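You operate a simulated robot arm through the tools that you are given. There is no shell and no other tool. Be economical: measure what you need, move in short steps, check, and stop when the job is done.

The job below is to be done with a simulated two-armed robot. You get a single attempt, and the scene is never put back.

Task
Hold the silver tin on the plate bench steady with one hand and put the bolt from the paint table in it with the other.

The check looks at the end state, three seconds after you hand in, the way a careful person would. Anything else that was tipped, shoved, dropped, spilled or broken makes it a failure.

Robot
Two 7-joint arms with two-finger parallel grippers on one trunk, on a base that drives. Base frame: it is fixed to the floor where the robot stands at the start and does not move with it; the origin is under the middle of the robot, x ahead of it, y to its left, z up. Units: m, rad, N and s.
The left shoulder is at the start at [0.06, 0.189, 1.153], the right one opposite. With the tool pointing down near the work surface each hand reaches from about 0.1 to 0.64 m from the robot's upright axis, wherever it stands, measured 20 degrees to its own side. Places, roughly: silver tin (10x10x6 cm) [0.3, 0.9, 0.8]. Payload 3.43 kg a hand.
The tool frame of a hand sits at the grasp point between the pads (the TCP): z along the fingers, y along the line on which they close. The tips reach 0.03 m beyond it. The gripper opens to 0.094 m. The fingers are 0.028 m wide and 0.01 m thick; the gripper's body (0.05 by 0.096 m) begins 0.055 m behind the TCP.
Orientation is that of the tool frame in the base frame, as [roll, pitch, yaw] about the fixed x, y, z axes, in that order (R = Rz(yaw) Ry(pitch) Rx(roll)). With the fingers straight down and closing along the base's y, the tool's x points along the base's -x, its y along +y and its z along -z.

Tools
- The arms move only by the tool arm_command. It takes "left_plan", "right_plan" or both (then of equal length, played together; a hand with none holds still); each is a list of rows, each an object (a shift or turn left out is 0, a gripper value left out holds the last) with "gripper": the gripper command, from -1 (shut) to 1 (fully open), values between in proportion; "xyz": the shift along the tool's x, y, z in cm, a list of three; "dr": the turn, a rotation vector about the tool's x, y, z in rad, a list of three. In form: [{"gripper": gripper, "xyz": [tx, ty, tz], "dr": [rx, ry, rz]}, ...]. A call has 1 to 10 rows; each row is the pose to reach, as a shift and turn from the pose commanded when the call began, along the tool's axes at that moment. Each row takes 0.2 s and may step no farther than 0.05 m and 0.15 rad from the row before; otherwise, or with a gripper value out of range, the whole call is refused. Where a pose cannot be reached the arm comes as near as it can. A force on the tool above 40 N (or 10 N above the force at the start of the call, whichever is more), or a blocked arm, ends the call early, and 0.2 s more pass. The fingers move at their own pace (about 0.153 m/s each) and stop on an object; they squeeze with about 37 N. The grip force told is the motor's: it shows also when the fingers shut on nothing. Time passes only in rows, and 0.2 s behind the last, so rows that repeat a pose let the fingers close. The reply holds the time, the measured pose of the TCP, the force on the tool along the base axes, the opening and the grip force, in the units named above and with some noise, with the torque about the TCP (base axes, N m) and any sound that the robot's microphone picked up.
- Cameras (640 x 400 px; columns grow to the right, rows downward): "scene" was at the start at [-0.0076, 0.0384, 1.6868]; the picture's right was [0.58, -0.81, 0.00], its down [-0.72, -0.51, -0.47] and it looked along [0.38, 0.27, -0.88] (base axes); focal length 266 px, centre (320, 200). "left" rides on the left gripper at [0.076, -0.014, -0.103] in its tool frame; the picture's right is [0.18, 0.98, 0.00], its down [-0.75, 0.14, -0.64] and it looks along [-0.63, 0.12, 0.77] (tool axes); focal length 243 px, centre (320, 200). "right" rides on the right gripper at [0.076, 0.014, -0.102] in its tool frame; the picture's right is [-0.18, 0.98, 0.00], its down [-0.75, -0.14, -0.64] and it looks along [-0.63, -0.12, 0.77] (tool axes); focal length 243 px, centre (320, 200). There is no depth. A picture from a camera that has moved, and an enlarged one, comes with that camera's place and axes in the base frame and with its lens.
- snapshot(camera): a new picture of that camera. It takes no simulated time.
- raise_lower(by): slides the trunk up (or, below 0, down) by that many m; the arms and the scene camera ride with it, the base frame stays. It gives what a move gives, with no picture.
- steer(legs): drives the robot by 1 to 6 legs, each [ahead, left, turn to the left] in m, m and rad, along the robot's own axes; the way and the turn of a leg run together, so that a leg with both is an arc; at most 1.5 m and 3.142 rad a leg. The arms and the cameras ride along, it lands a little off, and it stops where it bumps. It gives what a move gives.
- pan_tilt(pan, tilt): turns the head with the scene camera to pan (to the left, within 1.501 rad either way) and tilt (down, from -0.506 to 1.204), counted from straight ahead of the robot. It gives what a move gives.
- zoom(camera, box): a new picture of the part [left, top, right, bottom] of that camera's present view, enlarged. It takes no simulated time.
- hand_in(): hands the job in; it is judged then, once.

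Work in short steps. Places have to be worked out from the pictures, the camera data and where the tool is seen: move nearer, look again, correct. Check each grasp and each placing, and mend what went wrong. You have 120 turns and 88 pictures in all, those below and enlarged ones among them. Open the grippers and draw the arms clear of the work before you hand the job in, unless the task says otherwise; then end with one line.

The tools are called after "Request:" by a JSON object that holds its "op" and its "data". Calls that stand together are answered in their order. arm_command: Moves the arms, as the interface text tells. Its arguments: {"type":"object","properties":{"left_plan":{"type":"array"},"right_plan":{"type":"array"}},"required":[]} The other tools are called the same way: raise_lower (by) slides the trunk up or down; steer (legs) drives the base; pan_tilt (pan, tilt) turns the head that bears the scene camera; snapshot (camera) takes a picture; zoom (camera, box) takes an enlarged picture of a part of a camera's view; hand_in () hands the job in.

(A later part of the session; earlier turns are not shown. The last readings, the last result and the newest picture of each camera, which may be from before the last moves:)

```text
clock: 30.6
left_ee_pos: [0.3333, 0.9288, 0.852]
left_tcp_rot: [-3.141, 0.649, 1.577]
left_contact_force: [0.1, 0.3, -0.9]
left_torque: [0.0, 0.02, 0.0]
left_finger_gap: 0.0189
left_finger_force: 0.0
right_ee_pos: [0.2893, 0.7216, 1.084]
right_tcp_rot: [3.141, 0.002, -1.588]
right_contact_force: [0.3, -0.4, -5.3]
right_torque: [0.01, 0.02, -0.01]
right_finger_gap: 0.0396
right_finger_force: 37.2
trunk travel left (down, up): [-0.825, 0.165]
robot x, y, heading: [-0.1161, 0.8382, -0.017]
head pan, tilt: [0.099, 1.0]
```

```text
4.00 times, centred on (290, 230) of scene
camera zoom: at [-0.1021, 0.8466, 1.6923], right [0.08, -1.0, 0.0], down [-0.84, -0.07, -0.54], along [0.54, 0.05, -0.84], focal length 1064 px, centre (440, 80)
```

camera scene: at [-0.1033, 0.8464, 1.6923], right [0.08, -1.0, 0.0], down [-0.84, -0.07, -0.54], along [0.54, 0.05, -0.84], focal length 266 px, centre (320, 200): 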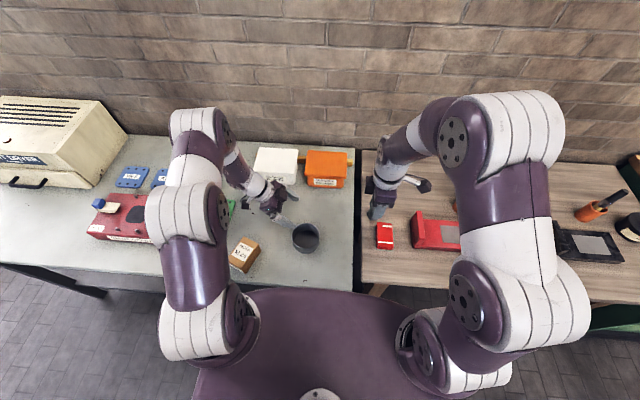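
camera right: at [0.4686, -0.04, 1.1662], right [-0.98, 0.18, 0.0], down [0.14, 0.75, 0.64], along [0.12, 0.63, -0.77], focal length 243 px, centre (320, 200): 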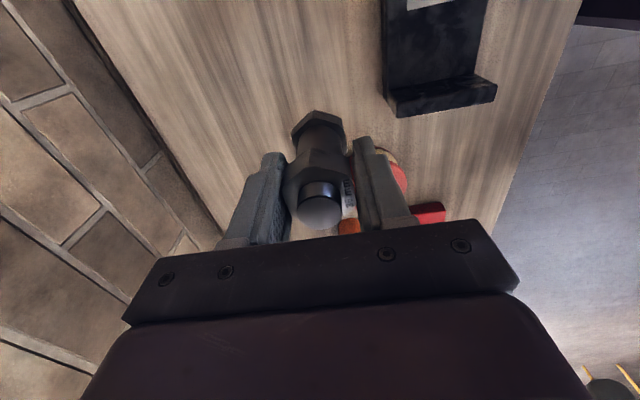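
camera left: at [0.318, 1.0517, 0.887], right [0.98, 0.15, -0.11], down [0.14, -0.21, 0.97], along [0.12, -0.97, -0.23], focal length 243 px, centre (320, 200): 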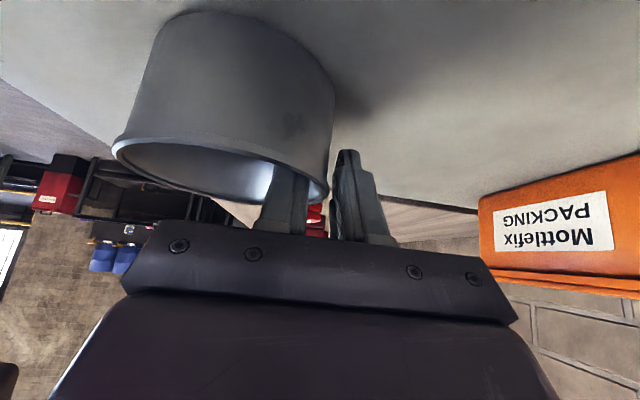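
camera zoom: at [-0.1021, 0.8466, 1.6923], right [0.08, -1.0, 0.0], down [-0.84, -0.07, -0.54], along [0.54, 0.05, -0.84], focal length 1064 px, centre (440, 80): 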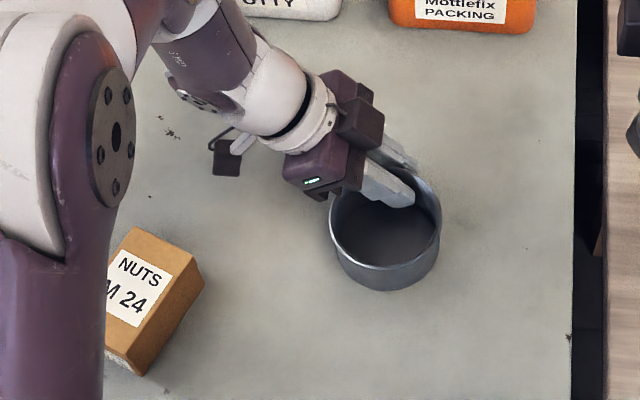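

The tin shifted only a few millimetres. Now I close fully on the wall.

Request:
{"op": "arm_command", "data": {"left_plan": [{"gripper": -0.8}, {"gripper": -1}, {"gripper": -1}]}}

Request:
{"op": "snapshot", "data": {"camera": "left"}}

Request:
{"op": "zoom", "data": {"camera": "scene", "box": [258, 200, 338, 260]}}

```text
clock: 31.4
left_ee_pos: [0.3335, 0.928, 0.8522]
left_tcp_rot: [3.141, 0.649, 1.579]
left_contact_force: [0.8, -0.9, 5.0]
left_torque: [-0.05, 0.44, 0.13]
left_finger_gap: 0.0108
left_finger_force: 37.2
right_ee_pos: [0.2893, 0.7219, 1.0852]
right_tcp_rot: [-3.141, 0.001, -1.59]
right_contact_force: [-0.6, 0.5, -4.9]
right_torque: [-0.03, -0.02, -0.01]
right_finger_gap: 0.0399
right_finger_force: 37.2
trunk travel left (down, up): [-0.825, 0.165]
robot x, y, heading: [-0.1126, 0.8369, -0.018]
head pan, tilt: [0.099, 1.0]
```

```text
50 pictures are left
camera left: at [0.3179, 1.0514, 0.8873], right [0.98, 0.15, -0.11], down [0.14, -0.21, 0.97], along [0.12, -0.97, -0.23], focal length 243 px, centre (320, 200)
```

left: 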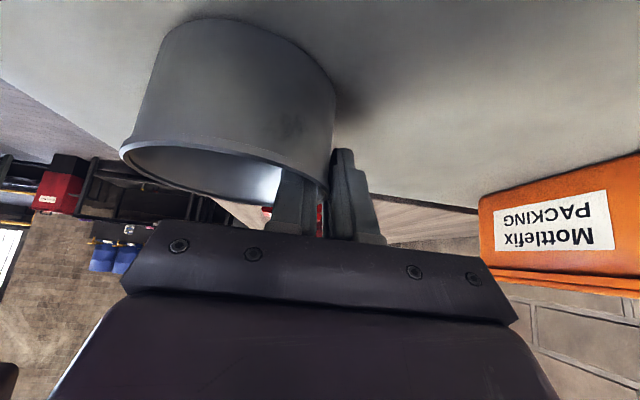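

```text
6.67 times, centred on (298, 230) of scene
camera zoom: at [-0.1026, 0.8461, 1.6923], right [0.08, -1.0, 0.0], down [-0.84, -0.07, -0.54], along [0.54, 0.05, -0.84], focal length 1773 px, centre (467, 0)
```

zoom: 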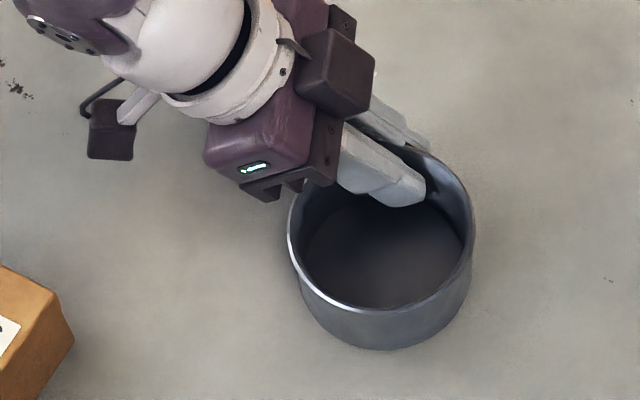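

The tin is held firmly (37 N) with the left body leaning clear. Tin centre is now about (0.291, 0.922). I turn the bolt hand 45° so its fingers avoid the left inner finger.

Request:
{"op": "arm_command", "data": {"right_plan": [{"gripper": -1, "dr": [0, 0, 0.13]}, {"dr": [0, 0, 0.26]}, {"dr": [0, 0, 0.39]}, {"dr": [0, 0, 0.52]}, {"dr": [0, 0, 0.65]}, {"dr": [0, 0, 0.767]}, {"dr": [0, 0, 0.767]}]}}

Request:
{"op": "snapshot", "data": {"camera": "right"}}

Request:
{"op": "snapshot", "data": {"camera": "scene"}}

```text
clock: 33.0
left_ee_pos: [0.3334, 0.9279, 0.8524]
left_tcp_rot: [-3.141, 0.651, 1.576]
left_contact_force: [0.8, -0.3, 5.4]
left_torque: [0.13, 0.38, -0.01]
left_finger_gap: 0.0111
left_finger_force: 36.6
right_ee_pos: [0.2902, 0.7217, 1.0846]
right_tcp_rot: [-3.141, -0.001, -2.357]
right_contact_force: [0.0, 0.2, 1.0]
right_torque: [0.0, 0.0, 0.01]
right_finger_gap: 0.0001
right_finger_force: 33.0
trunk travel left (down, up): [-0.825, 0.165]
robot x, y, heading: [-0.1108, 0.838, -0.019]
head pan, tilt: [0.099, 1.0]
```

```text
48 pictures are left
camera right: at [0.2264, 0.6759, 1.1865], right [-0.56, 0.83, 0.0], down [0.63, 0.43, 0.64], along [0.53, 0.36, -0.77], focal length 243 px, centre (320, 200)
```

right: 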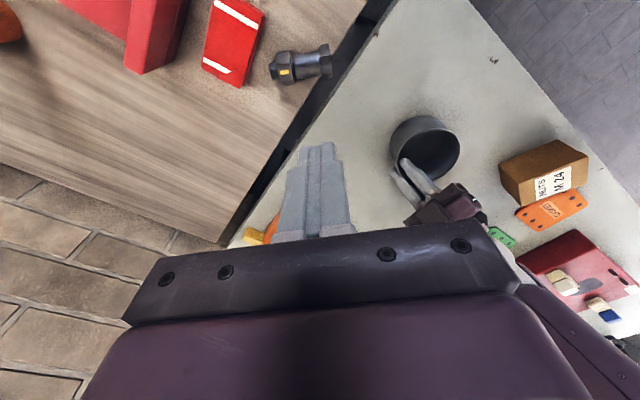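

```text
47 pictures are left
camera scene: at [-0.103, 0.8465, 1.6923], right [0.08, -1.0, 0.0], down [-0.84, -0.07, -0.54], along [0.54, 0.05, -0.84], focal length 266 px, centre (320, 200)
```

scene: 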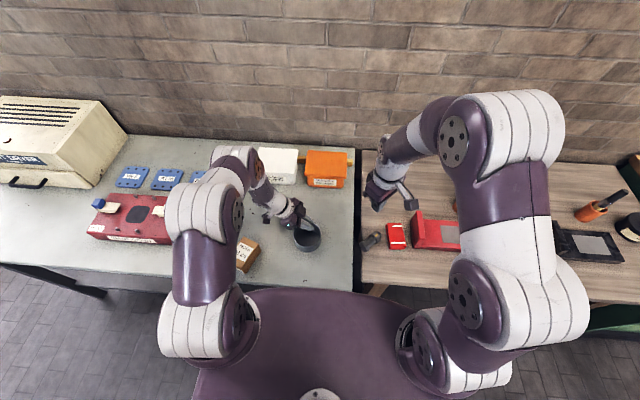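

The bolt slipped out during the turn and fell onto the wooden table near its left edge. I zoom to see how it lies and whether the red case was nudged.

Request:
{"op": "zoom", "data": {"camera": "scene", "box": [340, 190, 480, 277]}}

Request:
{"op": "zoom", "data": {"camera": "right", "box": [180, 0, 380, 125]}}

```text
4.57 times, centred on (410, 234) of scene
camera zoom: at [-0.103, 0.8465, 1.6923], right [0.08, -1.0, 0.0], down [-0.84, -0.07, -0.54], along [0.54, 0.05, -0.84], focal length 1216 px, centre (-91, 47)
```

zoom: 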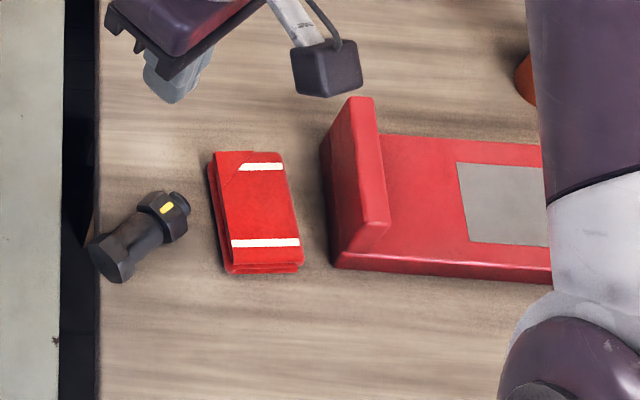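

```text
3.20 times, centred on (280, 62) of right
camera zoom: at [0.2264, 0.6759, 1.1865], right [-0.56, 0.83, 0.0], down [0.63, 0.43, 0.64], along [0.53, 0.36, -0.77], focal length 776 px, centre (448, 640)
```

zoom: 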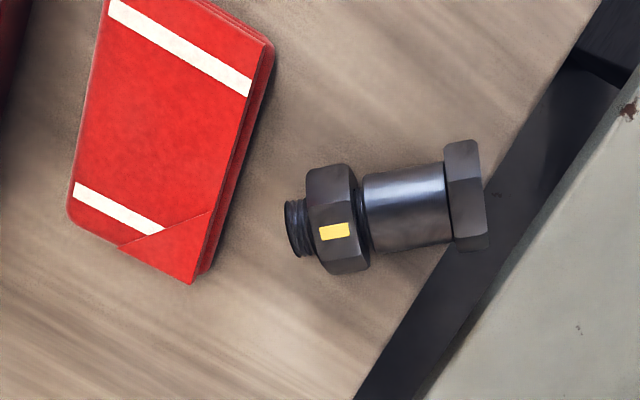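

The bolt lies at the table's left edge, head near (0.277, 0.722), tip near (0.329, 0.666); the red case appears nudged about 4 cm (I'll deal with that later). The left hand keeps holding; I turn the right hand to line up across the bolt's shaft and open it.

Request:
{"op": "arm_command", "data": {"right_plan": [{"gripper": -1, "dr": [0, 0, -0.15]}, {"dr": [0, 0, -0.3]}, {"dr": [0, 0, -0.45]}, {"dr": [0, 0, -0.6]}, {"dr": [0, 0, -0.75]}, {"gripper": 0.3, "dr": [0, 0, -0.9]}, {"dr": [0, 0, -1.05]}, {"dr": [0, 0, -1.2]}, {"dr": [0, 0, -1.35]}, {"dr": [0, 0, -1.5]}]}}

Request:
{"op": "snapshot", "data": {"camera": "right"}}

```text
clock: 35.1
left_ee_pos: [0.3328, 0.9288, 0.8515]
left_tcp_rot: [3.141, 0.649, 1.575]
left_contact_force: [1.8, 0.3, 7.3]
left_torque: [0.3, 0.36, -0.08]
left_finger_gap: 0.011
left_finger_force: 37.0
right_ee_pos: [0.2891, 0.7211, 1.0845]
right_tcp_rot: [-3.141, 0.001, -0.852]
right_contact_force: [0.4, -0.6, -0.1]
right_torque: [0.0, 0.01, -0.01]
right_finger_gap: 0.0612
right_finger_force: 0.1
trunk travel left (down, up): [-0.825, 0.165]
robot x, y, heading: [-0.1121, 0.8368, -0.014]
head pan, tilt: [0.099, 1.0]
```

```text
44 pictures are left
camera right: at [0.3295, 0.653, 1.1861], right [-0.86, -0.51, 0.0], down [-0.39, 0.66, 0.64], along [-0.33, 0.55, -0.77], focal length 243 px, centre (320, 200)
```

right: 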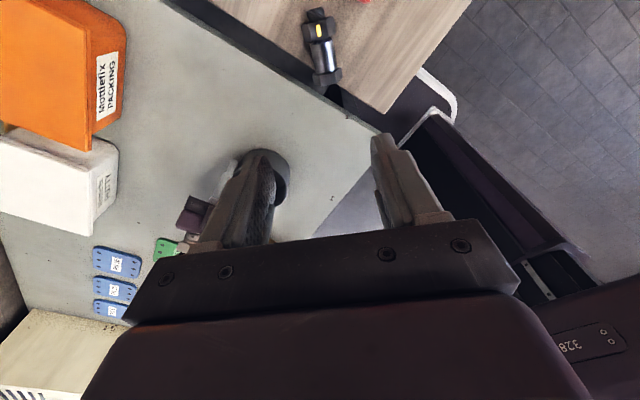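

The bolt is seen along the hand's line. I zoom on it to measure its place and shaft length.

Request:
{"op": "zoom", "data": {"camera": "right", "box": [256, 0, 384, 110]}}

```text
3.64 times, centred on (320, 55) of right
camera zoom: at [0.3295, 0.653, 1.1861], right [-0.86, -0.51, 0.0], down [-0.39, 0.66, 0.64], along [-0.33, 0.55, -0.77], focal length 882 px, centre (320, 727)
```

zoom: 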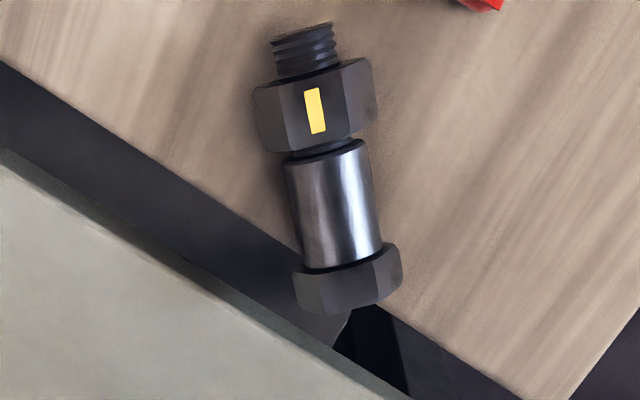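

The gap between nut and head is about 35 mm at mid (0.294, 0.7015) — enough for the 28 mm fingers. I move over it and descend to z 0.93.

Request:
{"op": "arm_command", "data": {"right_plan": [{"gripper": 0.3, "xyz": [1.0, 0.5, 3], "dr": [0, 0, -0.02]}, {"xyz": [1.8, 0.9, 7], "dr": [0, 0, -0.02]}, {"xyz": [1.8, 0.9, 11], "dr": [0, 0, -0.02]}, {"xyz": [1.8, 0.9, 15.5], "dr": [0, 0, -0.02]}, {"xyz": [1.8, 0.9, 15.5], "dr": [0, 0, -0.02]}]}}

Request:
{"op": "zoom", "data": {"camera": "right", "box": [160, 0, 480, 240]}}

Request:
{"op": "snapshot", "data": {"camera": "scene"}}

```text
clock: 36.4
left_ee_pos: [0.3329, 0.9296, 0.8526]
left_tcp_rot: [3.142, 0.651, 1.575]
left_contact_force: [-0.3, 1.7, 7.3]
left_torque: [0.39, 0.32, -0.06]
left_finger_gap: 0.0112
left_finger_force: 36.7
right_ee_pos: [0.2963, 0.6995, 0.9279]
right_tcp_rot: [-3.141, -0.001, -0.835]
right_contact_force: [-0.3, -0.4, -0.3]
right_torque: [0.02, -0.04, 0.02]
right_finger_gap: 0.0612
right_finger_force: 0.1
trunk travel left (down, up): [-0.825, 0.165]
robot x, y, heading: [-0.1122, 0.8382, -0.013]
head pan, tilt: [0.099, 1.0]
```

```text
1.67 times, centred on (320, 120) of right
camera zoom: at [0.3365, 0.6329, 1.0292], right [-0.85, -0.52, 0.0], down [-0.4, 0.65, 0.64], along [-0.34, 0.55, -0.77], focal length 404 px, centre (320, 333)
```

zoom: 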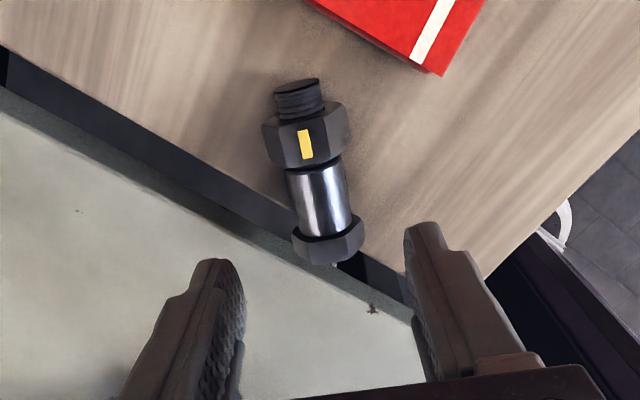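

```text
41 pictures are left
camera scene: at [-0.1037, 0.8467, 1.6923], right [0.08, -1.0, 0.0], down [-0.84, -0.07, -0.54], along [0.54, 0.05, -0.84], focal length 266 px, centre (320, 200)
```

scene: 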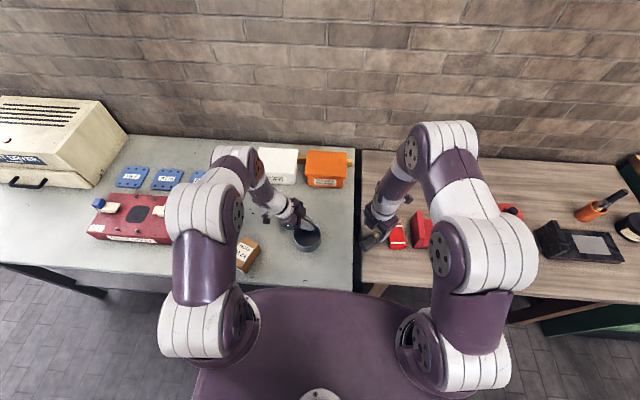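

Shaft mid confirmed at (0.294, 0.701), axis aligned. I correct 3 mm and descend around the shaft, TCP to z ≈ 0.84.

Request:
{"op": "arm_command", "data": {"right_plan": [{"gripper": 0.1, "xyz": [-0.28, 0.1, 3]}, {"xyz": [-0.28, 0.1, 6]}, {"xyz": [-0.28, 0.1, 8]}, {"xyz": [-0.28, 0.1, 8.8]}, {"xyz": [-0.28, 0.1, 8.8]}]}}

Request:
{"op": "zoom", "data": {"camera": "right", "box": [160, 40, 480, 240]}}

```text
clock: 37.5
left_ee_pos: [0.3325, 0.9283, 0.8518]
left_tcp_rot: [3.141, 0.651, 1.577]
left_contact_force: [-0.2, 1.6, 7.2]
left_torque: [0.31, 0.31, -0.01]
left_finger_gap: 0.0112
left_finger_force: 37.0
right_ee_pos: [0.2931, 0.7006, 0.8426]
right_tcp_rot: [-3.141, 0.0, -0.833]
right_contact_force: [0.0, -0.3, 0.9]
right_torque: [-0.03, -0.04, -0.04]
right_finger_gap: 0.0515
right_finger_force: 0.0
trunk travel left (down, up): [-0.825, 0.165]
robot x, y, heading: [-0.1137, 0.8376, -0.018]
head pan, tilt: [0.099, 1.0]
```

```text
2.00 times, centred on (320, 140) of right
camera zoom: at [0.3343, 0.6336, 0.9439], right [-0.85, -0.52, 0.0], down [-0.4, 0.65, 0.64], along [-0.34, 0.55, -0.77], focal length 485 px, centre (320, 320)
```

zoom: 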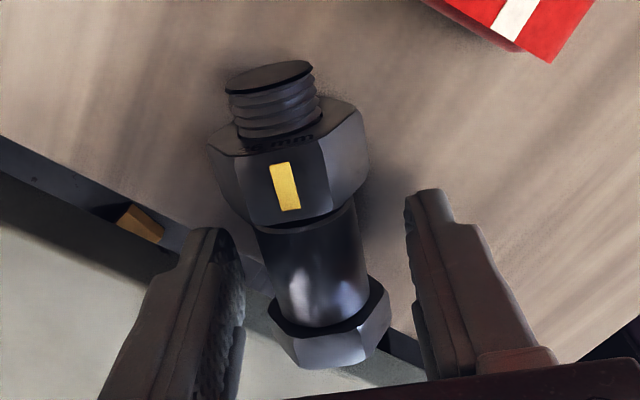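

The fingers flank the shaft between nut and head with the table just below. I close, gently in stages.

Request:
{"op": "arm_command", "data": {"right_plan": [{"gripper": -0.2, "xyz": [0.15, 0, 0], "dr": [0, 0, 0.02]}, {"gripper": -0.4, "xyz": [0.15, 0, 0], "dr": [0, 0, 0.02]}, {"gripper": -1, "xyz": [0.15, 0, 0], "dr": [0, 0, 0.02]}, {"gripper": -1, "xyz": [0.15, 0, 0], "dr": [0, 0, 0.02]}]}}

Request:
{"op": "zoom", "data": {"camera": "right", "box": [160, 40, 480, 240]}}

```text
clock: 38.5
left_ee_pos: [0.3326, 0.9282, 0.8521]
left_tcp_rot: [-3.141, 0.648, 1.578]
left_contact_force: [-1.5, 1.4, 7.6]
left_torque: [0.33, 0.27, -0.05]
left_finger_gap: 0.011
left_finger_force: 36.6
right_ee_pos: [0.2938, 0.6993, 0.842]
right_tcp_rot: [-3.141, -0.001, -0.854]
right_contact_force: [0.5, -1.5, 1.5]
right_torque: [-0.1, -0.03, -0.03]
right_finger_gap: 0.0291
right_finger_force: 37.1
trunk travel left (down, up): [-0.825, 0.165]
robot x, y, heading: [-0.1114, 0.8376, -0.016]
head pan, tilt: [0.099, 1.0]
```

```text
2.00 times, centred on (320, 140) of right
camera zoom: at [0.3334, 0.6323, 0.9443], right [-0.86, -0.51, 0.0], down [-0.39, 0.66, 0.64], along [-0.32, 0.55, -0.77], focal length 485 px, centre (320, 320)
```

zoom: 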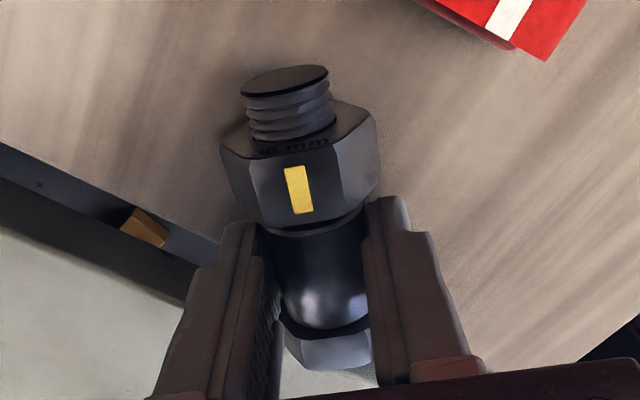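

Good grip on the 29 mm shaft. I lift a few centimetres and check.

Request:
{"op": "arm_command", "data": {"right_plan": [{"gripper": -1, "xyz": [0, 0, -1]}, {"xyz": [0, 0, -2.5]}, {"xyz": [0, 0, -4]}, {"xyz": [0, 0, -6]}, {"xyz": [0, 0, -8]}, {"xyz": [0, 0, -10]}, {"xyz": [0, 0, -10]}]}}

Request:
{"op": "snapshot", "data": {"camera": "right"}}

```text
clock: 40.1
left_ee_pos: [0.3328, 0.9278, 0.8519]
left_tcp_rot: [3.14, 0.65, 1.574]
left_contact_force: [0.1, 1.0, 10.6]
left_torque: [0.28, 0.27, 0.01]
left_finger_gap: 0.0109
left_finger_force: 37.4
right_ee_pos: [0.2925, 0.701, 0.9415]
right_tcp_rot: [3.141, 0.001, -0.855]
right_contact_force: [-0.1, -0.4, -4.9]
right_torque: [0.03, 0.0, 0.0]
right_finger_gap: 0.0294
right_finger_force: 36.7
trunk travel left (down, up): [-0.825, 0.165]
robot x, y, heading: [-0.1137, 0.8371, -0.013]
head pan, tilt: [0.099, 1.0]
```

```text
38 pictures are left
camera right: at [0.3327, 0.6335, 1.0433], right [-0.86, -0.51, 0.0], down [-0.39, 0.66, 0.64], along [-0.33, 0.55, -0.77], focal length 243 px, centre (320, 200)
```

right: 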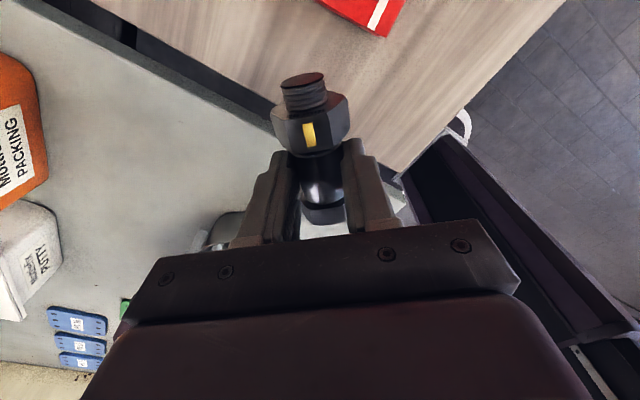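

The bolt is held and balanced. I now yaw it parallel to y, then lean the right hand away from the left one.

Request:
{"op": "arm_command", "data": {"right_plan": [{"gripper": -1, "xyz": [0, 0, -1], "dr": [0, 0, 0.1]}, {"xyz": [0, 0, -2], "dr": [0, 0, 0.2]}, {"xyz": [0, 0, -3], "dr": [0, 0, 0.3]}, {"xyz": [0, 0, -4], "dr": [0, 0, 0.4]}, {"xyz": [0, 0, -5], "dr": [0, 0, 0.5]}, {"xyz": [0, 0, -6], "dr": [0, 0, 0.6]}, {"xyz": [0, 0, -6], "dr": [0, 0, 0.7]}, {"xyz": [0, 0, -6], "dr": [0, 0, 0.716]}]}}

Request:
{"op": "arm_command", "data": {"right_plan": [{"gripper": -1, "dr": [0, -0.1, 0]}, {"dr": [0, -0.2, 0]}, {"dr": [0, -0.3, 0]}, {"dr": [0, -0.4, 0]}, {"dr": [0, -0.5, 0]}, {"dr": [0, -0.6, 0]}, {"dr": [0, -0.65, 0]}, {"dr": [0, -0.65, 0]}]}}

Request:
{"op": "snapshot", "data": {"camera": "right"}}

Request:
{"op": "snapshot", "data": {"camera": "scene"}}

```text
clock: 42.0
left_ee_pos: [0.3322, 0.9293, 0.8529]
left_tcp_rot: [3.141, 0.648, 1.576]
left_contact_force: [-0.4, 0.9, 11.0]
left_torque: [0.23, 0.27, -0.04]
left_finger_gap: 0.0109
left_finger_force: 37.5
right_ee_pos: [0.2935, 0.7016, 1.0002]
right_tcp_rot: [3.142, 0.001, -1.572]
right_contact_force: [0.4, 0.4, -4.7]
right_torque: [0.06, 0.02, -0.04]
right_finger_gap: 0.0289
right_finger_force: 37.2
trunk travel left (down, up): [-0.825, 0.165]
robot x, y, heading: [-0.1122, 0.8358, -0.014]
head pan, tilt: [0.099, 1.0]
```

```text
clock: 43.8
left_ee_pos: [0.333, 0.928, 0.8522]
left_tcp_rot: [3.139, 0.648, 1.576]
left_contact_force: [0.6, 1.2, 14.4]
left_torque: [0.23, 0.25, 0.02]
left_finger_gap: 0.0109
left_finger_force: 37.8
right_ee_pos: [0.2923, 0.7014, 1.0022]
right_tcp_rot: [3.141, 0.652, -1.571]
right_contact_force: [-2.8, -2.0, -4.1]
right_torque: [-0.02, 0.71, -0.18]
right_finger_gap: 0.0226
right_finger_force: 36.9
trunk travel left (down, up): [-0.825, 0.165]
robot x, y, heading: [-0.1091, 0.8393, -0.015]
head pan, tilt: [0.099, 1.0]
```

```text
37 pictures are left
camera right: at [0.279, 0.5777, 1.0361], right [-0.98, 0.15, 0.11], down [0.14, 0.21, 0.97], along [0.12, 0.97, -0.23], focal length 243 px, centre (320, 200)
```

right: 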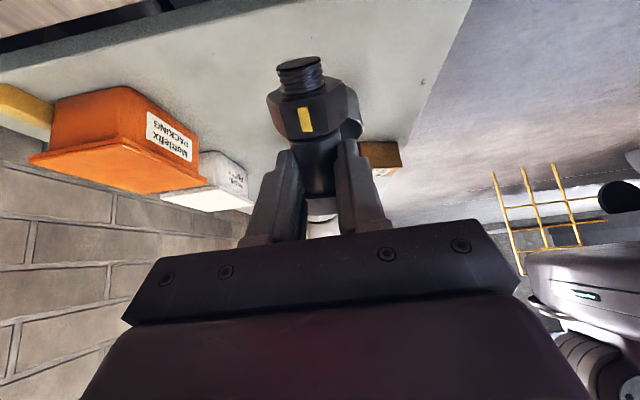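

```text
36 pictures are left
camera scene: at [-0.1035, 0.8463, 1.6923], right [0.08, -1.0, 0.0], down [-0.84, -0.07, -0.54], along [0.54, 0.05, -0.84], focal length 266 px, centre (320, 200)
```

scene: 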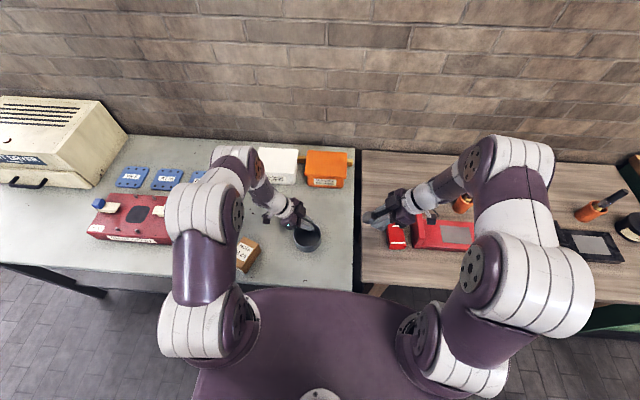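

The right gap fell from 29 to 23 mm: the bolt is creeping toward the fingertips. I zoom to see how it sits before spending any time.

Request:
{"op": "zoom", "data": {"camera": "right", "box": [220, 40, 420, 240]}}

Request:
{"op": "zoom", "data": {"camera": "scene", "box": [340, 180, 440, 250]}}

```text
2.00 times, centred on (320, 140) of right
camera zoom: at [0.279, 0.5777, 1.0361], right [-0.98, 0.15, 0.11], down [0.14, 0.21, 0.97], along [0.12, 0.97, -0.23], focal length 485 px, centre (320, 320)
```

zoom: 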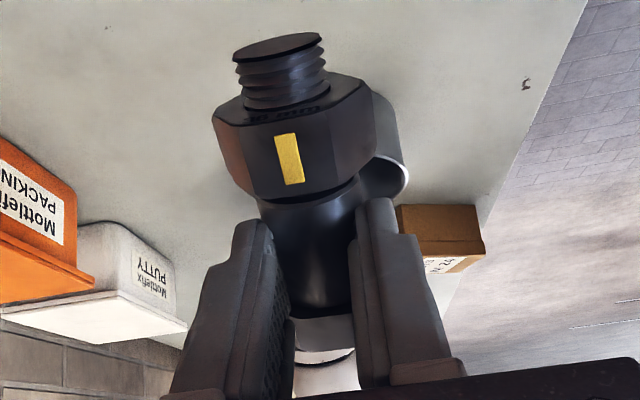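

```text
5.71 times, centred on (390, 215) of scene
camera zoom: at [-0.1035, 0.8463, 1.6923], right [0.08, -1.0, 0.0], down [-0.84, -0.07, -0.54], along [0.54, 0.05, -0.84], focal length 1520 px, centre (-80, 114)
```

zoom: 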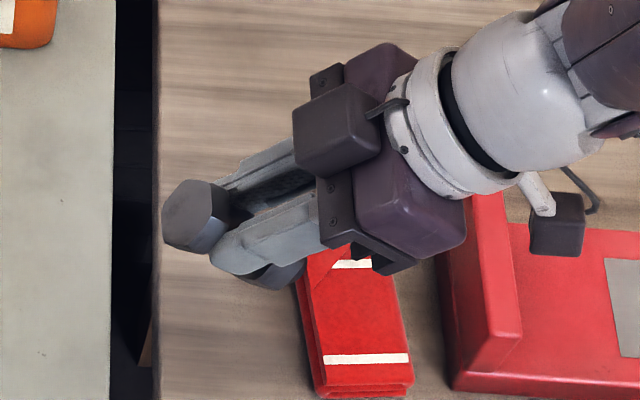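

The bolt sits at the very fingertips and is being squeezed out, so I quickly set it back down on the clear table spot beneath, un-leaning as I descend.

Request:
{"op": "arm_command", "data": {"right_plan": [{"gripper": -1, "xyz": [2.6, 0, 2.9], "dr": [0, 0.11, 0]}, {"xyz": [5.2, 0, 5.8], "dr": [0, 0.23, 0]}, {"xyz": [7.5, 0, 8.4], "dr": [0, 0.35, 0]}, {"xyz": [9.2, 0, 10.3], "dr": [0, 0.46, 0]}]}}

Request:
{"op": "zoom", "data": {"camera": "right", "box": [160, 0, 480, 240]}}

Request:
{"op": "zoom", "data": {"camera": "scene", "box": [340, 180, 440, 270]}}

```text
clock: 44.8
left_ee_pos: [0.3327, 0.9282, 0.8524]
left_tcp_rot: [3.141, 0.648, 1.575]
left_contact_force: [1.2, 1.6, 15.6]
left_torque: [0.3, 0.24, -0.04]
left_finger_gap: 0.0109
left_finger_force: 36.9
right_ee_pos: [0.2953, 0.6907, 0.8644]
right_tcp_rot: [-3.14, 0.187, -1.571]
right_contact_force: [-0.1, 0.2, -4.6]
right_torque: [0.04, 0.0, -0.01]
right_finger_gap: 0.0293
right_finger_force: 36.8
trunk travel left (down, up): [-0.825, 0.165]
robot x, y, heading: [-0.1157, 0.8409, -0.013]
head pan, tilt: [0.099, 1.0]
```

```text
1.67 times, centred on (320, 120) of right
camera zoom: at [0.281, 0.5964, 0.9494], right [-0.98, 0.18, 0.03], down [0.14, 0.62, 0.77], along [0.12, 0.76, -0.63], focal length 404 px, centre (320, 333)
```

zoom: 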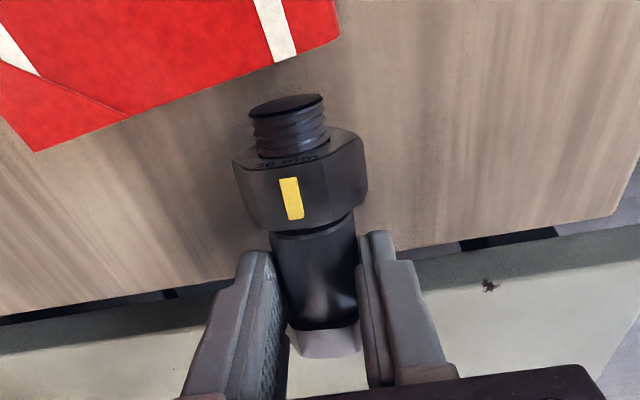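

```text
4.44 times, centred on (390, 225) of scene
camera zoom: at [-0.1034, 0.8465, 1.6924], right [0.08, -1.0, 0.0], down [-0.84, -0.07, -0.54], along [0.54, 0.05, -0.84], focal length 1182 px, centre (9, 89)
```

zoom: 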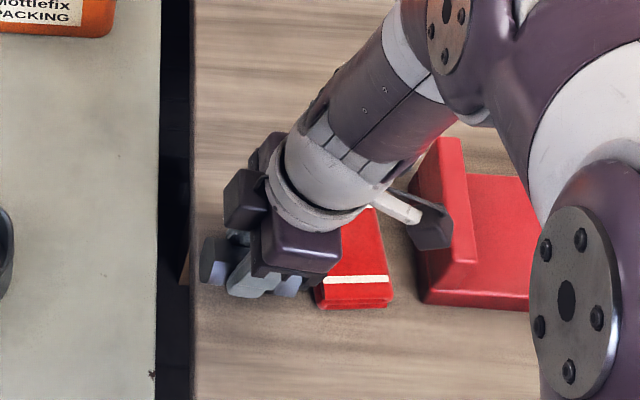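

The gap is back to 29 mm and only the weight is felt — the grip is too shallow (tips just past the axis). I set the bolt down here, level, for a deeper regrasp.

Request:
{"op": "arm_command", "data": {"right_plan": [{"gripper": -1, "xyz": [-0.4, 0, 0.3], "dr": [0, 0.1, 0]}, {"xyz": [-0.6, 0, 0.6], "dr": [0, 0.187, 0]}, {"xyz": [-0.5, 0, 1.2], "dr": [0, 0.187, 0]}, {"xyz": [-0.4, 0, 1.6], "dr": [0, 0.187, 0]}, {"xyz": [-0.35, 0, 1.9], "dr": [0, 0.187, 0]}]}}

Request:
{"op": "zoom", "data": {"camera": "right", "box": [160, 0, 480, 240]}}

```text
clock: 46.0
left_ee_pos: [0.3326, 0.928, 0.8525]
left_tcp_rot: [3.141, 0.648, 1.578]
left_contact_force: [1.0, 0.6, 14.1]
left_torque: [0.3, 0.23, -0.04]
left_finger_gap: 0.011
left_finger_force: 37.4
right_ee_pos: [0.2921, 0.696, 0.8465]
right_tcp_rot: [3.142, 0.004, -1.57]
right_contact_force: [-0.6, 0.2, -3.8]
right_torque: [-0.01, -0.01, 0.02]
right_finger_gap: 0.0294
right_finger_force: 36.8
trunk travel left (down, up): [-0.825, 0.165]
robot x, y, heading: [-0.1098, 0.8418, -0.016]
head pan, tilt: [0.099, 1.0]
```

```text
1.67 times, centred on (320, 120) of right
camera zoom: at [0.279, 0.6187, 0.9479], right [-0.98, 0.18, 0.0], down [0.14, 0.75, 0.64], along [0.12, 0.63, -0.76], focal length 404 px, centre (320, 333)
```

zoom: 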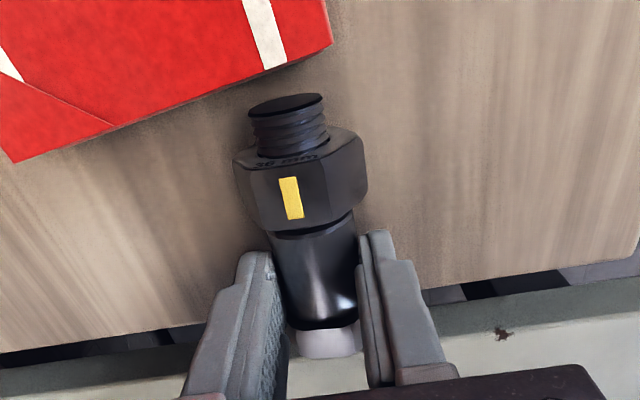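

Not yet touching (3.8 N). A few more millimetres down.

Request:
{"op": "arm_command", "data": {"right_plan": [{"gripper": -1, "xyz": [0, 0, 0.3]}, {"xyz": [0, 0, 0.5]}]}}

```text
clock: 46.5
left_ee_pos: [0.3298, 0.9278, 0.8538]
left_tcp_rot: [-3.142, 0.649, 1.575]
left_contact_force: [-2.1, 0.0, 4.1]
left_torque: [0.02, 0.53, 0.02]
left_finger_gap: 0.0107
left_finger_force: 37.0
right_ee_pos: [0.2913, 0.6967, 0.8421]
right_tcp_rot: [-3.137, 0.004, -1.569]
right_contact_force: [-0.7, -9.5, 30.4]
right_torque: [-0.16, -0.17, 0.12]
right_finger_gap: 0.0294
right_finger_force: 37.4
trunk travel left (down, up): [-0.825, 0.165]
robot x, y, heading: [-0.1113, 0.8387, -0.014]
head pan, tilt: [0.099, 1.0]
```

Touched the table (30 N). I ease up 1–2 mm, open, then lower until the fingertips are just above the table for a deep grip.

Request:
{"op": "arm_command", "data": {"right_plan": [{"gripper": -1, "xyz": [0, 0, -0.2]}, {"gripper": -0.3, "xyz": [0, 0, -0.2]}, {"gripper": 0.0, "xyz": [0, 0, -0.2]}, {"gripper": 0.1, "xyz": [0, 0, -0.2]}]}}

Request:
{"op": "zoom", "data": {"camera": "right", "box": [160, 0, 480, 240]}}

Request:
{"op": "zoom", "data": {"camera": "scene", "box": [258, 200, 338, 260]}}

```text
clock: 47.5
left_ee_pos: [0.332, 0.9265, 0.8515]
left_tcp_rot: [3.139, 0.649, 1.574]
left_contact_force: [-3.2, -2.0, 9.7]
left_torque: [0.09, 0.23, 0.07]
left_finger_gap: 0.011
left_finger_force: 37.0
right_ee_pos: [0.2905, 0.6967, 0.8436]
right_tcp_rot: [-3.141, 0.005, -1.57]
right_contact_force: [0.9, -0.2, 0.2]
right_torque: [0.01, -0.02, -0.02]
right_finger_gap: 0.0517
right_finger_force: 0.0
trunk travel left (down, up): [-0.825, 0.165]
robot x, y, heading: [-0.1127, 0.8386, -0.013]
head pan, tilt: [0.099, 1.0]
```

```text
1.67 times, centred on (320, 120) of right
camera zoom: at [0.2777, 0.6191, 0.9449], right [-0.98, 0.18, 0.0], down [0.14, 0.75, 0.64], along [0.12, 0.63, -0.76], focal length 404 px, centre (320, 333)
```

zoom: 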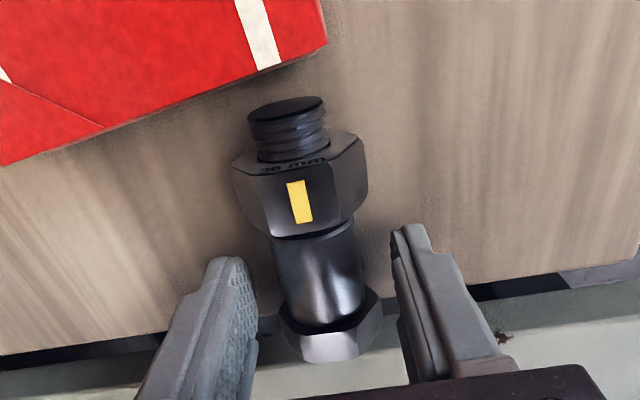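

```text
6.67 times, centred on (298, 230) of scene
camera zoom: at [-0.1044, 0.846, 1.6923], right [0.08, -1.0, 0.0], down [-0.84, -0.07, -0.54], along [0.54, 0.05, -0.84], focal length 1773 px, centre (467, 0)
```

zoom: 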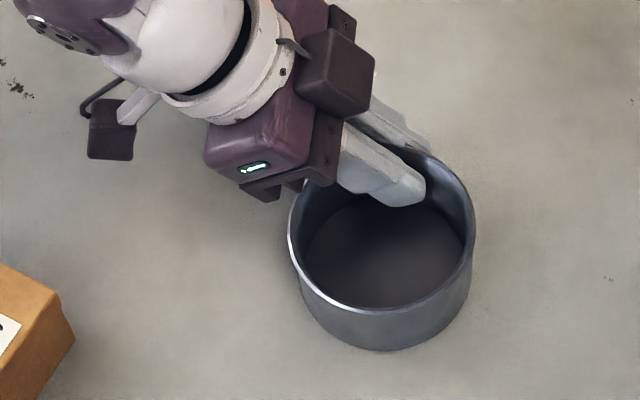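

The bolt lies level; shaft middle is at y≈0.690, so I shift 6 mm toward the nut and go about 1 cm deeper before closing.

Request:
{"op": "arm_command", "data": {"right_plan": [{"gripper": 0.1, "xyz": [0.6, 0, 0]}, {"xyz": [0.6, 0, 0.5]}, {"xyz": [0.6, 0, 1.0]}, {"xyz": [0.6, 0, 1.0]}]}}

Request:
{"op": "zoom", "data": {"camera": "right", "box": [160, 0, 480, 240]}}

```text
clock: 48.5
left_ee_pos: [0.3313, 0.9291, 0.8524]
left_tcp_rot: [3.14, 0.65, 1.574]
left_contact_force: [-2.7, -2.2, 11.0]
left_torque: [0.21, 0.21, 0.07]
left_finger_gap: 0.0106
left_finger_force: 37.0
right_ee_pos: [0.2909, 0.6917, 0.8321]
right_tcp_rot: [-3.14, 0.004, -1.57]
right_contact_force: [-0.4, -0.5, -1.1]
right_torque: [-0.01, 0.0, -0.02]
right_finger_gap: 0.0518
right_finger_force: 0.1
trunk travel left (down, up): [-0.825, 0.165]
robot x, y, heading: [-0.1138, 0.8416, -0.015]
head pan, tilt: [0.099, 1.0]
```

```text
1.67 times, centred on (320, 120) of right
camera zoom: at [0.2774, 0.6133, 0.9337], right [-0.98, 0.18, 0.0], down [0.14, 0.75, 0.64], along [0.12, 0.63, -0.76], focal length 404 px, centre (320, 333)
```

zoom: 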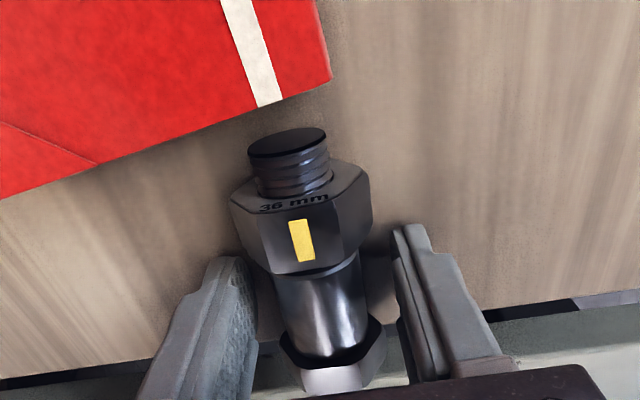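

Deep around the shaft, no contact force. Close in stages, then lift slightly.

Request:
{"op": "arm_command", "data": {"right_plan": [{"gripper": -0.2}, {"gripper": -1}, {"gripper": -1}, {"gripper": -1}, {"xyz": [0, 0, -1]}, {"xyz": [0, 0, -3]}, {"xyz": [0, 0, -5]}, {"xyz": [0, 0, -5]}]}}

Request:
{"op": "zoom", "data": {"camera": "right", "box": [160, 0, 480, 240]}}

```text
clock: 50.4
left_ee_pos: [0.3326, 0.9282, 0.853]
left_tcp_rot: [3.14, 0.648, 1.574]
left_contact_force: [-2.0, 0.1, 13.4]
left_torque: [0.3, 0.21, 0.02]
left_finger_gap: 0.0109
left_finger_force: 37.1
right_ee_pos: [0.2907, 0.6908, 0.8843]
right_tcp_rot: [-3.141, 0.005, -1.571]
right_contact_force: [0.2, 0.5, -5.7]
right_torque: [0.04, -0.02, -0.02]
right_finger_gap: 0.0289
right_finger_force: 36.8
trunk travel left (down, up): [-0.825, 0.165]
robot x, y, heading: [-0.1097, 0.8397, -0.014]
head pan, tilt: [0.099, 1.0]
```

```text
1.67 times, centred on (320, 120) of right
camera zoom: at [0.2778, 0.6138, 0.9854], right [-0.98, 0.18, 0.0], down [0.14, 0.75, 0.64], along [0.12, 0.63, -0.76], focal length 404 px, centre (320, 333)
```

zoom: 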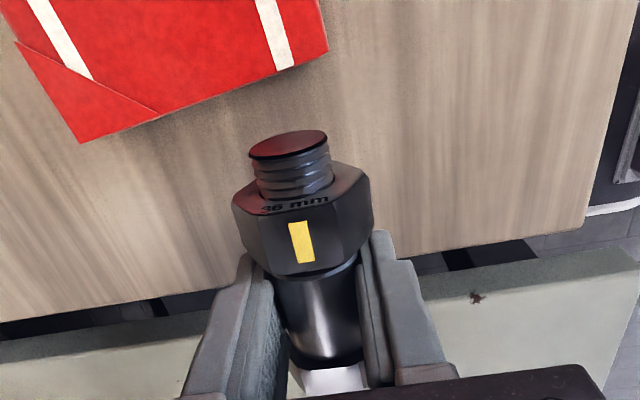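

The grip is deeper now. I lean the hand 0.6 rad in small steps, close above the table, watching the gap.

Request:
{"op": "arm_command", "data": {"right_plan": [{"gripper": -1, "xyz": [0, 0, -1.5], "dr": [0, -0.1, 0]}, {"xyz": [0, 0, -3], "dr": [0, -0.2, 0]}, {"xyz": [0, 0, -4], "dr": [0, -0.3, 0]}, {"xyz": [0, 0, -4], "dr": [0, -0.3, 0]}]}}

Request:
{"op": "zoom", "data": {"camera": "right", "box": [160, 0, 480, 240]}}

```text
clock: 51.4
left_ee_pos: [0.3328, 0.9282, 0.8519]
left_tcp_rot: [3.14, 0.648, 1.574]
left_contact_force: [0.5, 0.5, 14.3]
left_torque: [0.32, 0.19, 0.01]
left_finger_gap: 0.011
left_finger_force: 37.4
right_ee_pos: [0.2927, 0.6904, 0.9222]
right_tcp_rot: [-3.139, 0.304, -1.571]
right_contact_force: [-0.9, -0.6, -5.3]
right_torque: [0.02, 0.0, 0.0]
right_finger_gap: 0.0287
right_finger_force: 36.6
trunk travel left (down, up): [-0.825, 0.165]
robot x, y, heading: [-0.1127, 0.8386, -0.02]
head pan, tilt: [0.099, 1.0]
```

```text
1.67 times, centred on (320, 120) of right
camera zoom: at [0.279, 0.5864, 0.9969], right [-0.98, 0.18, 0.05], down [0.14, 0.53, 0.84], along [0.12, 0.83, -0.54], focal length 404 px, centre (320, 333)
```

zoom: 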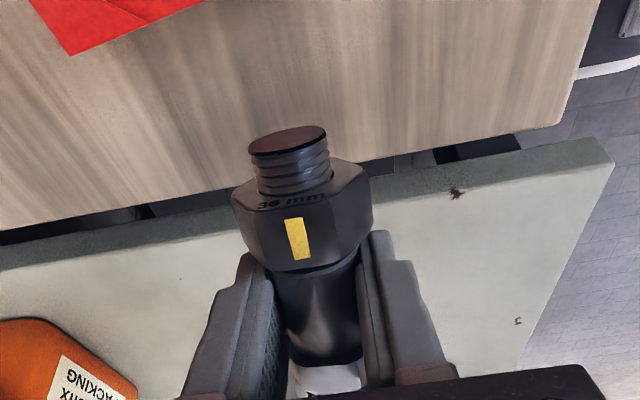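

Stable. Lean to 0.55 and rise to a hover height.

Request:
{"op": "arm_command", "data": {"right_plan": [{"gripper": -1, "xyz": [0, 0, -1], "dr": [0, -0.1, 0]}, {"xyz": [0, 0, -2.5], "dr": [0, -0.2, 0]}, {"xyz": [0, 0, -4], "dr": [0, -0.25, 0]}, {"xyz": [0, 0, -4], "dr": [0, -0.25, 0]}]}}

Request:
{"op": "zoom", "data": {"camera": "right", "box": [160, 0, 480, 240]}}

```text
clock: 52.4
left_ee_pos: [0.3326, 0.9263, 0.8513]
left_tcp_rot: [3.138, 0.648, 1.574]
left_contact_force: [-1.3, 0.9, 15.9]
left_torque: [0.29, 0.22, 0.02]
left_finger_gap: 0.0111
left_finger_force: 37.3
right_ee_pos: [0.2942, 0.6791, 0.9603]
right_tcp_rot: [-3.141, 0.554, -1.571]
right_contact_force: [0.0, 0.0, -4.5]
right_torque: [-0.04, 0.02, 0.0]
right_finger_gap: 0.0291
right_finger_force: 37.1
trunk travel left (down, up): [-0.825, 0.165]
robot x, y, heading: [-0.1099, 0.8378, -0.017]
head pan, tilt: [0.099, 1.0]
```

```text
1.67 times, centred on (320, 120) of right
camera zoom: at [0.2796, 0.5596, 1.0068], right [-0.98, 0.16, 0.1], down [0.14, 0.3, 0.94], along [0.12, 0.94, -0.32], focal length 404 px, centre (320, 333)
```

zoom: 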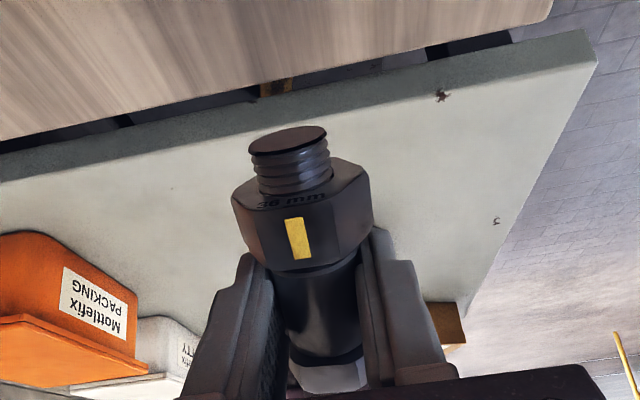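

No slip. I translate toward the tin (y +19 cm) at this height and look.

Request:
{"op": "arm_command", "data": {"right_plan": [{"gripper": -1, "xyz": [-3.3, 0.1, 2.0]}, {"xyz": [-6.6, 0.2, 4.0]}, {"xyz": [-9.9, 0.2, 6.1]}, {"xyz": [-13.2, 0.3, 8.1]}, {"xyz": [-16.2, 0.3, 9.9]}, {"xyz": [-16.2, 0.3, 9.9]}]}}

Request:
{"op": "zoom", "data": {"camera": "scene", "box": [250, 180, 370, 260]}}

Request:
{"op": "snapshot", "data": {"camera": "right"}}

```text
clock: 53.8
left_ee_pos: [0.3317, 0.9278, 0.8519]
left_tcp_rot: [3.138, 0.65, 1.574]
left_contact_force: [0.3, -0.5, 15.7]
left_torque: [0.38, 0.23, -0.02]
left_finger_gap: 0.0107
left_finger_force: 37.2
right_ee_pos: [0.2912, 0.8695, 0.96]
right_tcp_rot: [-3.141, 0.555, -1.572]
right_contact_force: [-0.3, 0.8, -4.5]
right_torque: [-0.01, 0.01, 0.01]
right_finger_gap: 0.0291
right_finger_force: 36.7
trunk travel left (down, up): [-0.825, 0.165]
robot x, y, heading: [-0.1135, 0.838, -0.014]
head pan, tilt: [0.099, 1.0]
```

```text
5.00 times, centred on (310, 220) of scene
camera zoom: at [-0.1041, 0.8458, 1.6923], right [0.08, -1.0, 0.0], down [-0.84, -0.07, -0.54], along [0.54, 0.05, -0.84], focal length 1330 px, centre (370, 100)
```

zoom: 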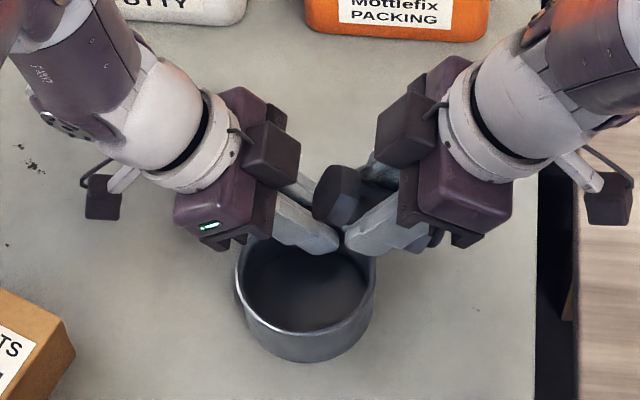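

```text
23 pictures are left
camera right: at [0.2785, 0.7493, 1.0058], right [-0.98, 0.16, 0.1], down [0.14, 0.3, 0.94], along [0.12, 0.94, -0.32], focal length 243 px, centre (320, 200)
```

right: 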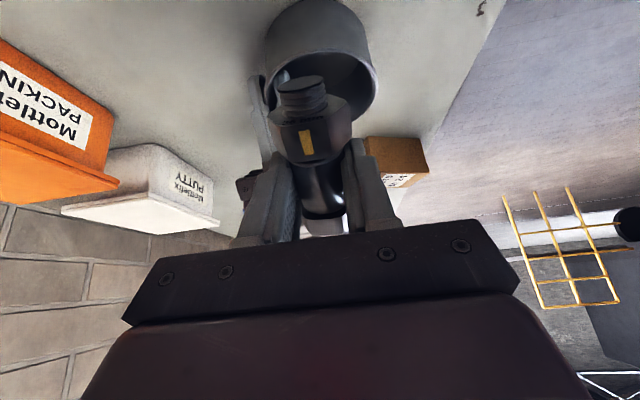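

Arms clear each other. Tin centre ≈ (0.291, 0.923). I move the bolt above it, TCP (0.285, 0.923), lower 3 cm and check.

Request:
{"op": "arm_command", "data": {"right_plan": [{"gripper": -1, "xyz": [-2.3, 0.3, 1.4]}, {"xyz": [-4.53, 0.62, 2.78]}, {"xyz": [-3.75, 0.62, 4.06]}, {"xyz": [-2.96, 0.62, 5.34]}, {"xyz": [-2.96, 0.62, 5.34]}]}}

Request:
{"op": "zoom", "data": {"camera": "scene", "box": [260, 195, 356, 259]}}

Request:
{"op": "snapshot", "data": {"camera": "right"}}

```text
clock: 54.7
left_ee_pos: [0.3317, 0.9289, 0.8533]
left_tcp_rot: [3.137, 0.648, 1.571]
left_contact_force: [-0.5, 4.9, 7.9]
left_torque: [-1.62, -0.07, -0.4]
left_finger_gap: 0.0109
left_finger_force: 37.0
right_ee_pos: [0.2886, 0.9243, 0.9412]
right_tcp_rot: [-3.134, 0.558, -1.568]
right_contact_force: [-1.8, -10.3, 7.8]
right_torque: [0.44, -0.14, 0.06]
right_finger_gap: 0.0302
right_finger_force: 36.4
trunk travel left (down, up): [-0.825, 0.165]
robot x, y, heading: [-0.114, 0.8392, -0.015]
head pan, tilt: [0.099, 1.0]
stopped in row 4 (right hand): the force on the tool passed its limit (the readings are from after the stop); the commanded pose is now the measured one
```

```text
6.25 times, centred on (308, 227) of scene
camera zoom: at [-0.1052, 0.8459, 1.6923], right [0.08, -1.0, 0.0], down [-0.84, -0.07, -0.54], along [0.54, 0.05, -0.84], focal length 1662 px, centre (395, 31)
```

zoom: 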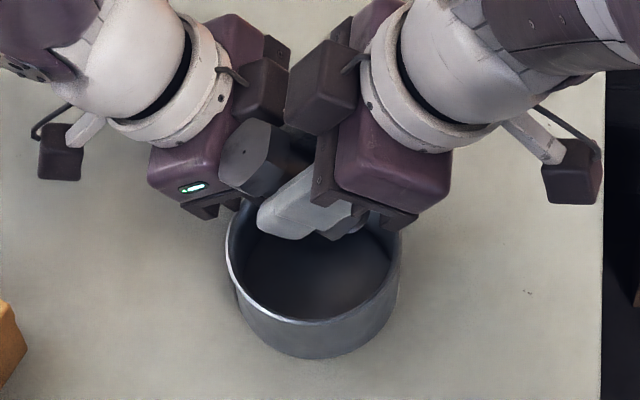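

```text
21 pictures are left
camera right: at [0.2747, 0.8034, 0.9871], right [-0.98, 0.16, 0.09], down [0.14, 0.3, 0.94], along [0.12, 0.94, -0.31], focal length 243 px, centre (320, 200)
```

right: 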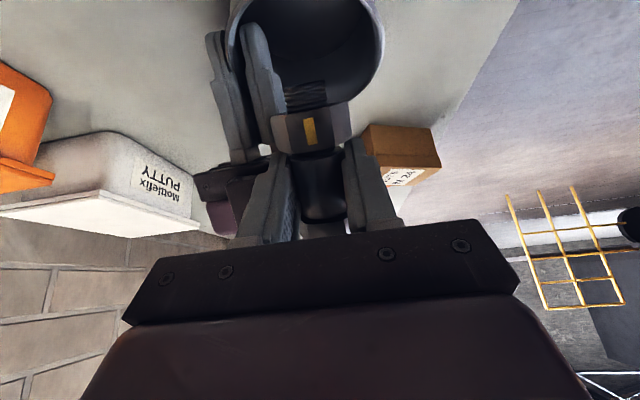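

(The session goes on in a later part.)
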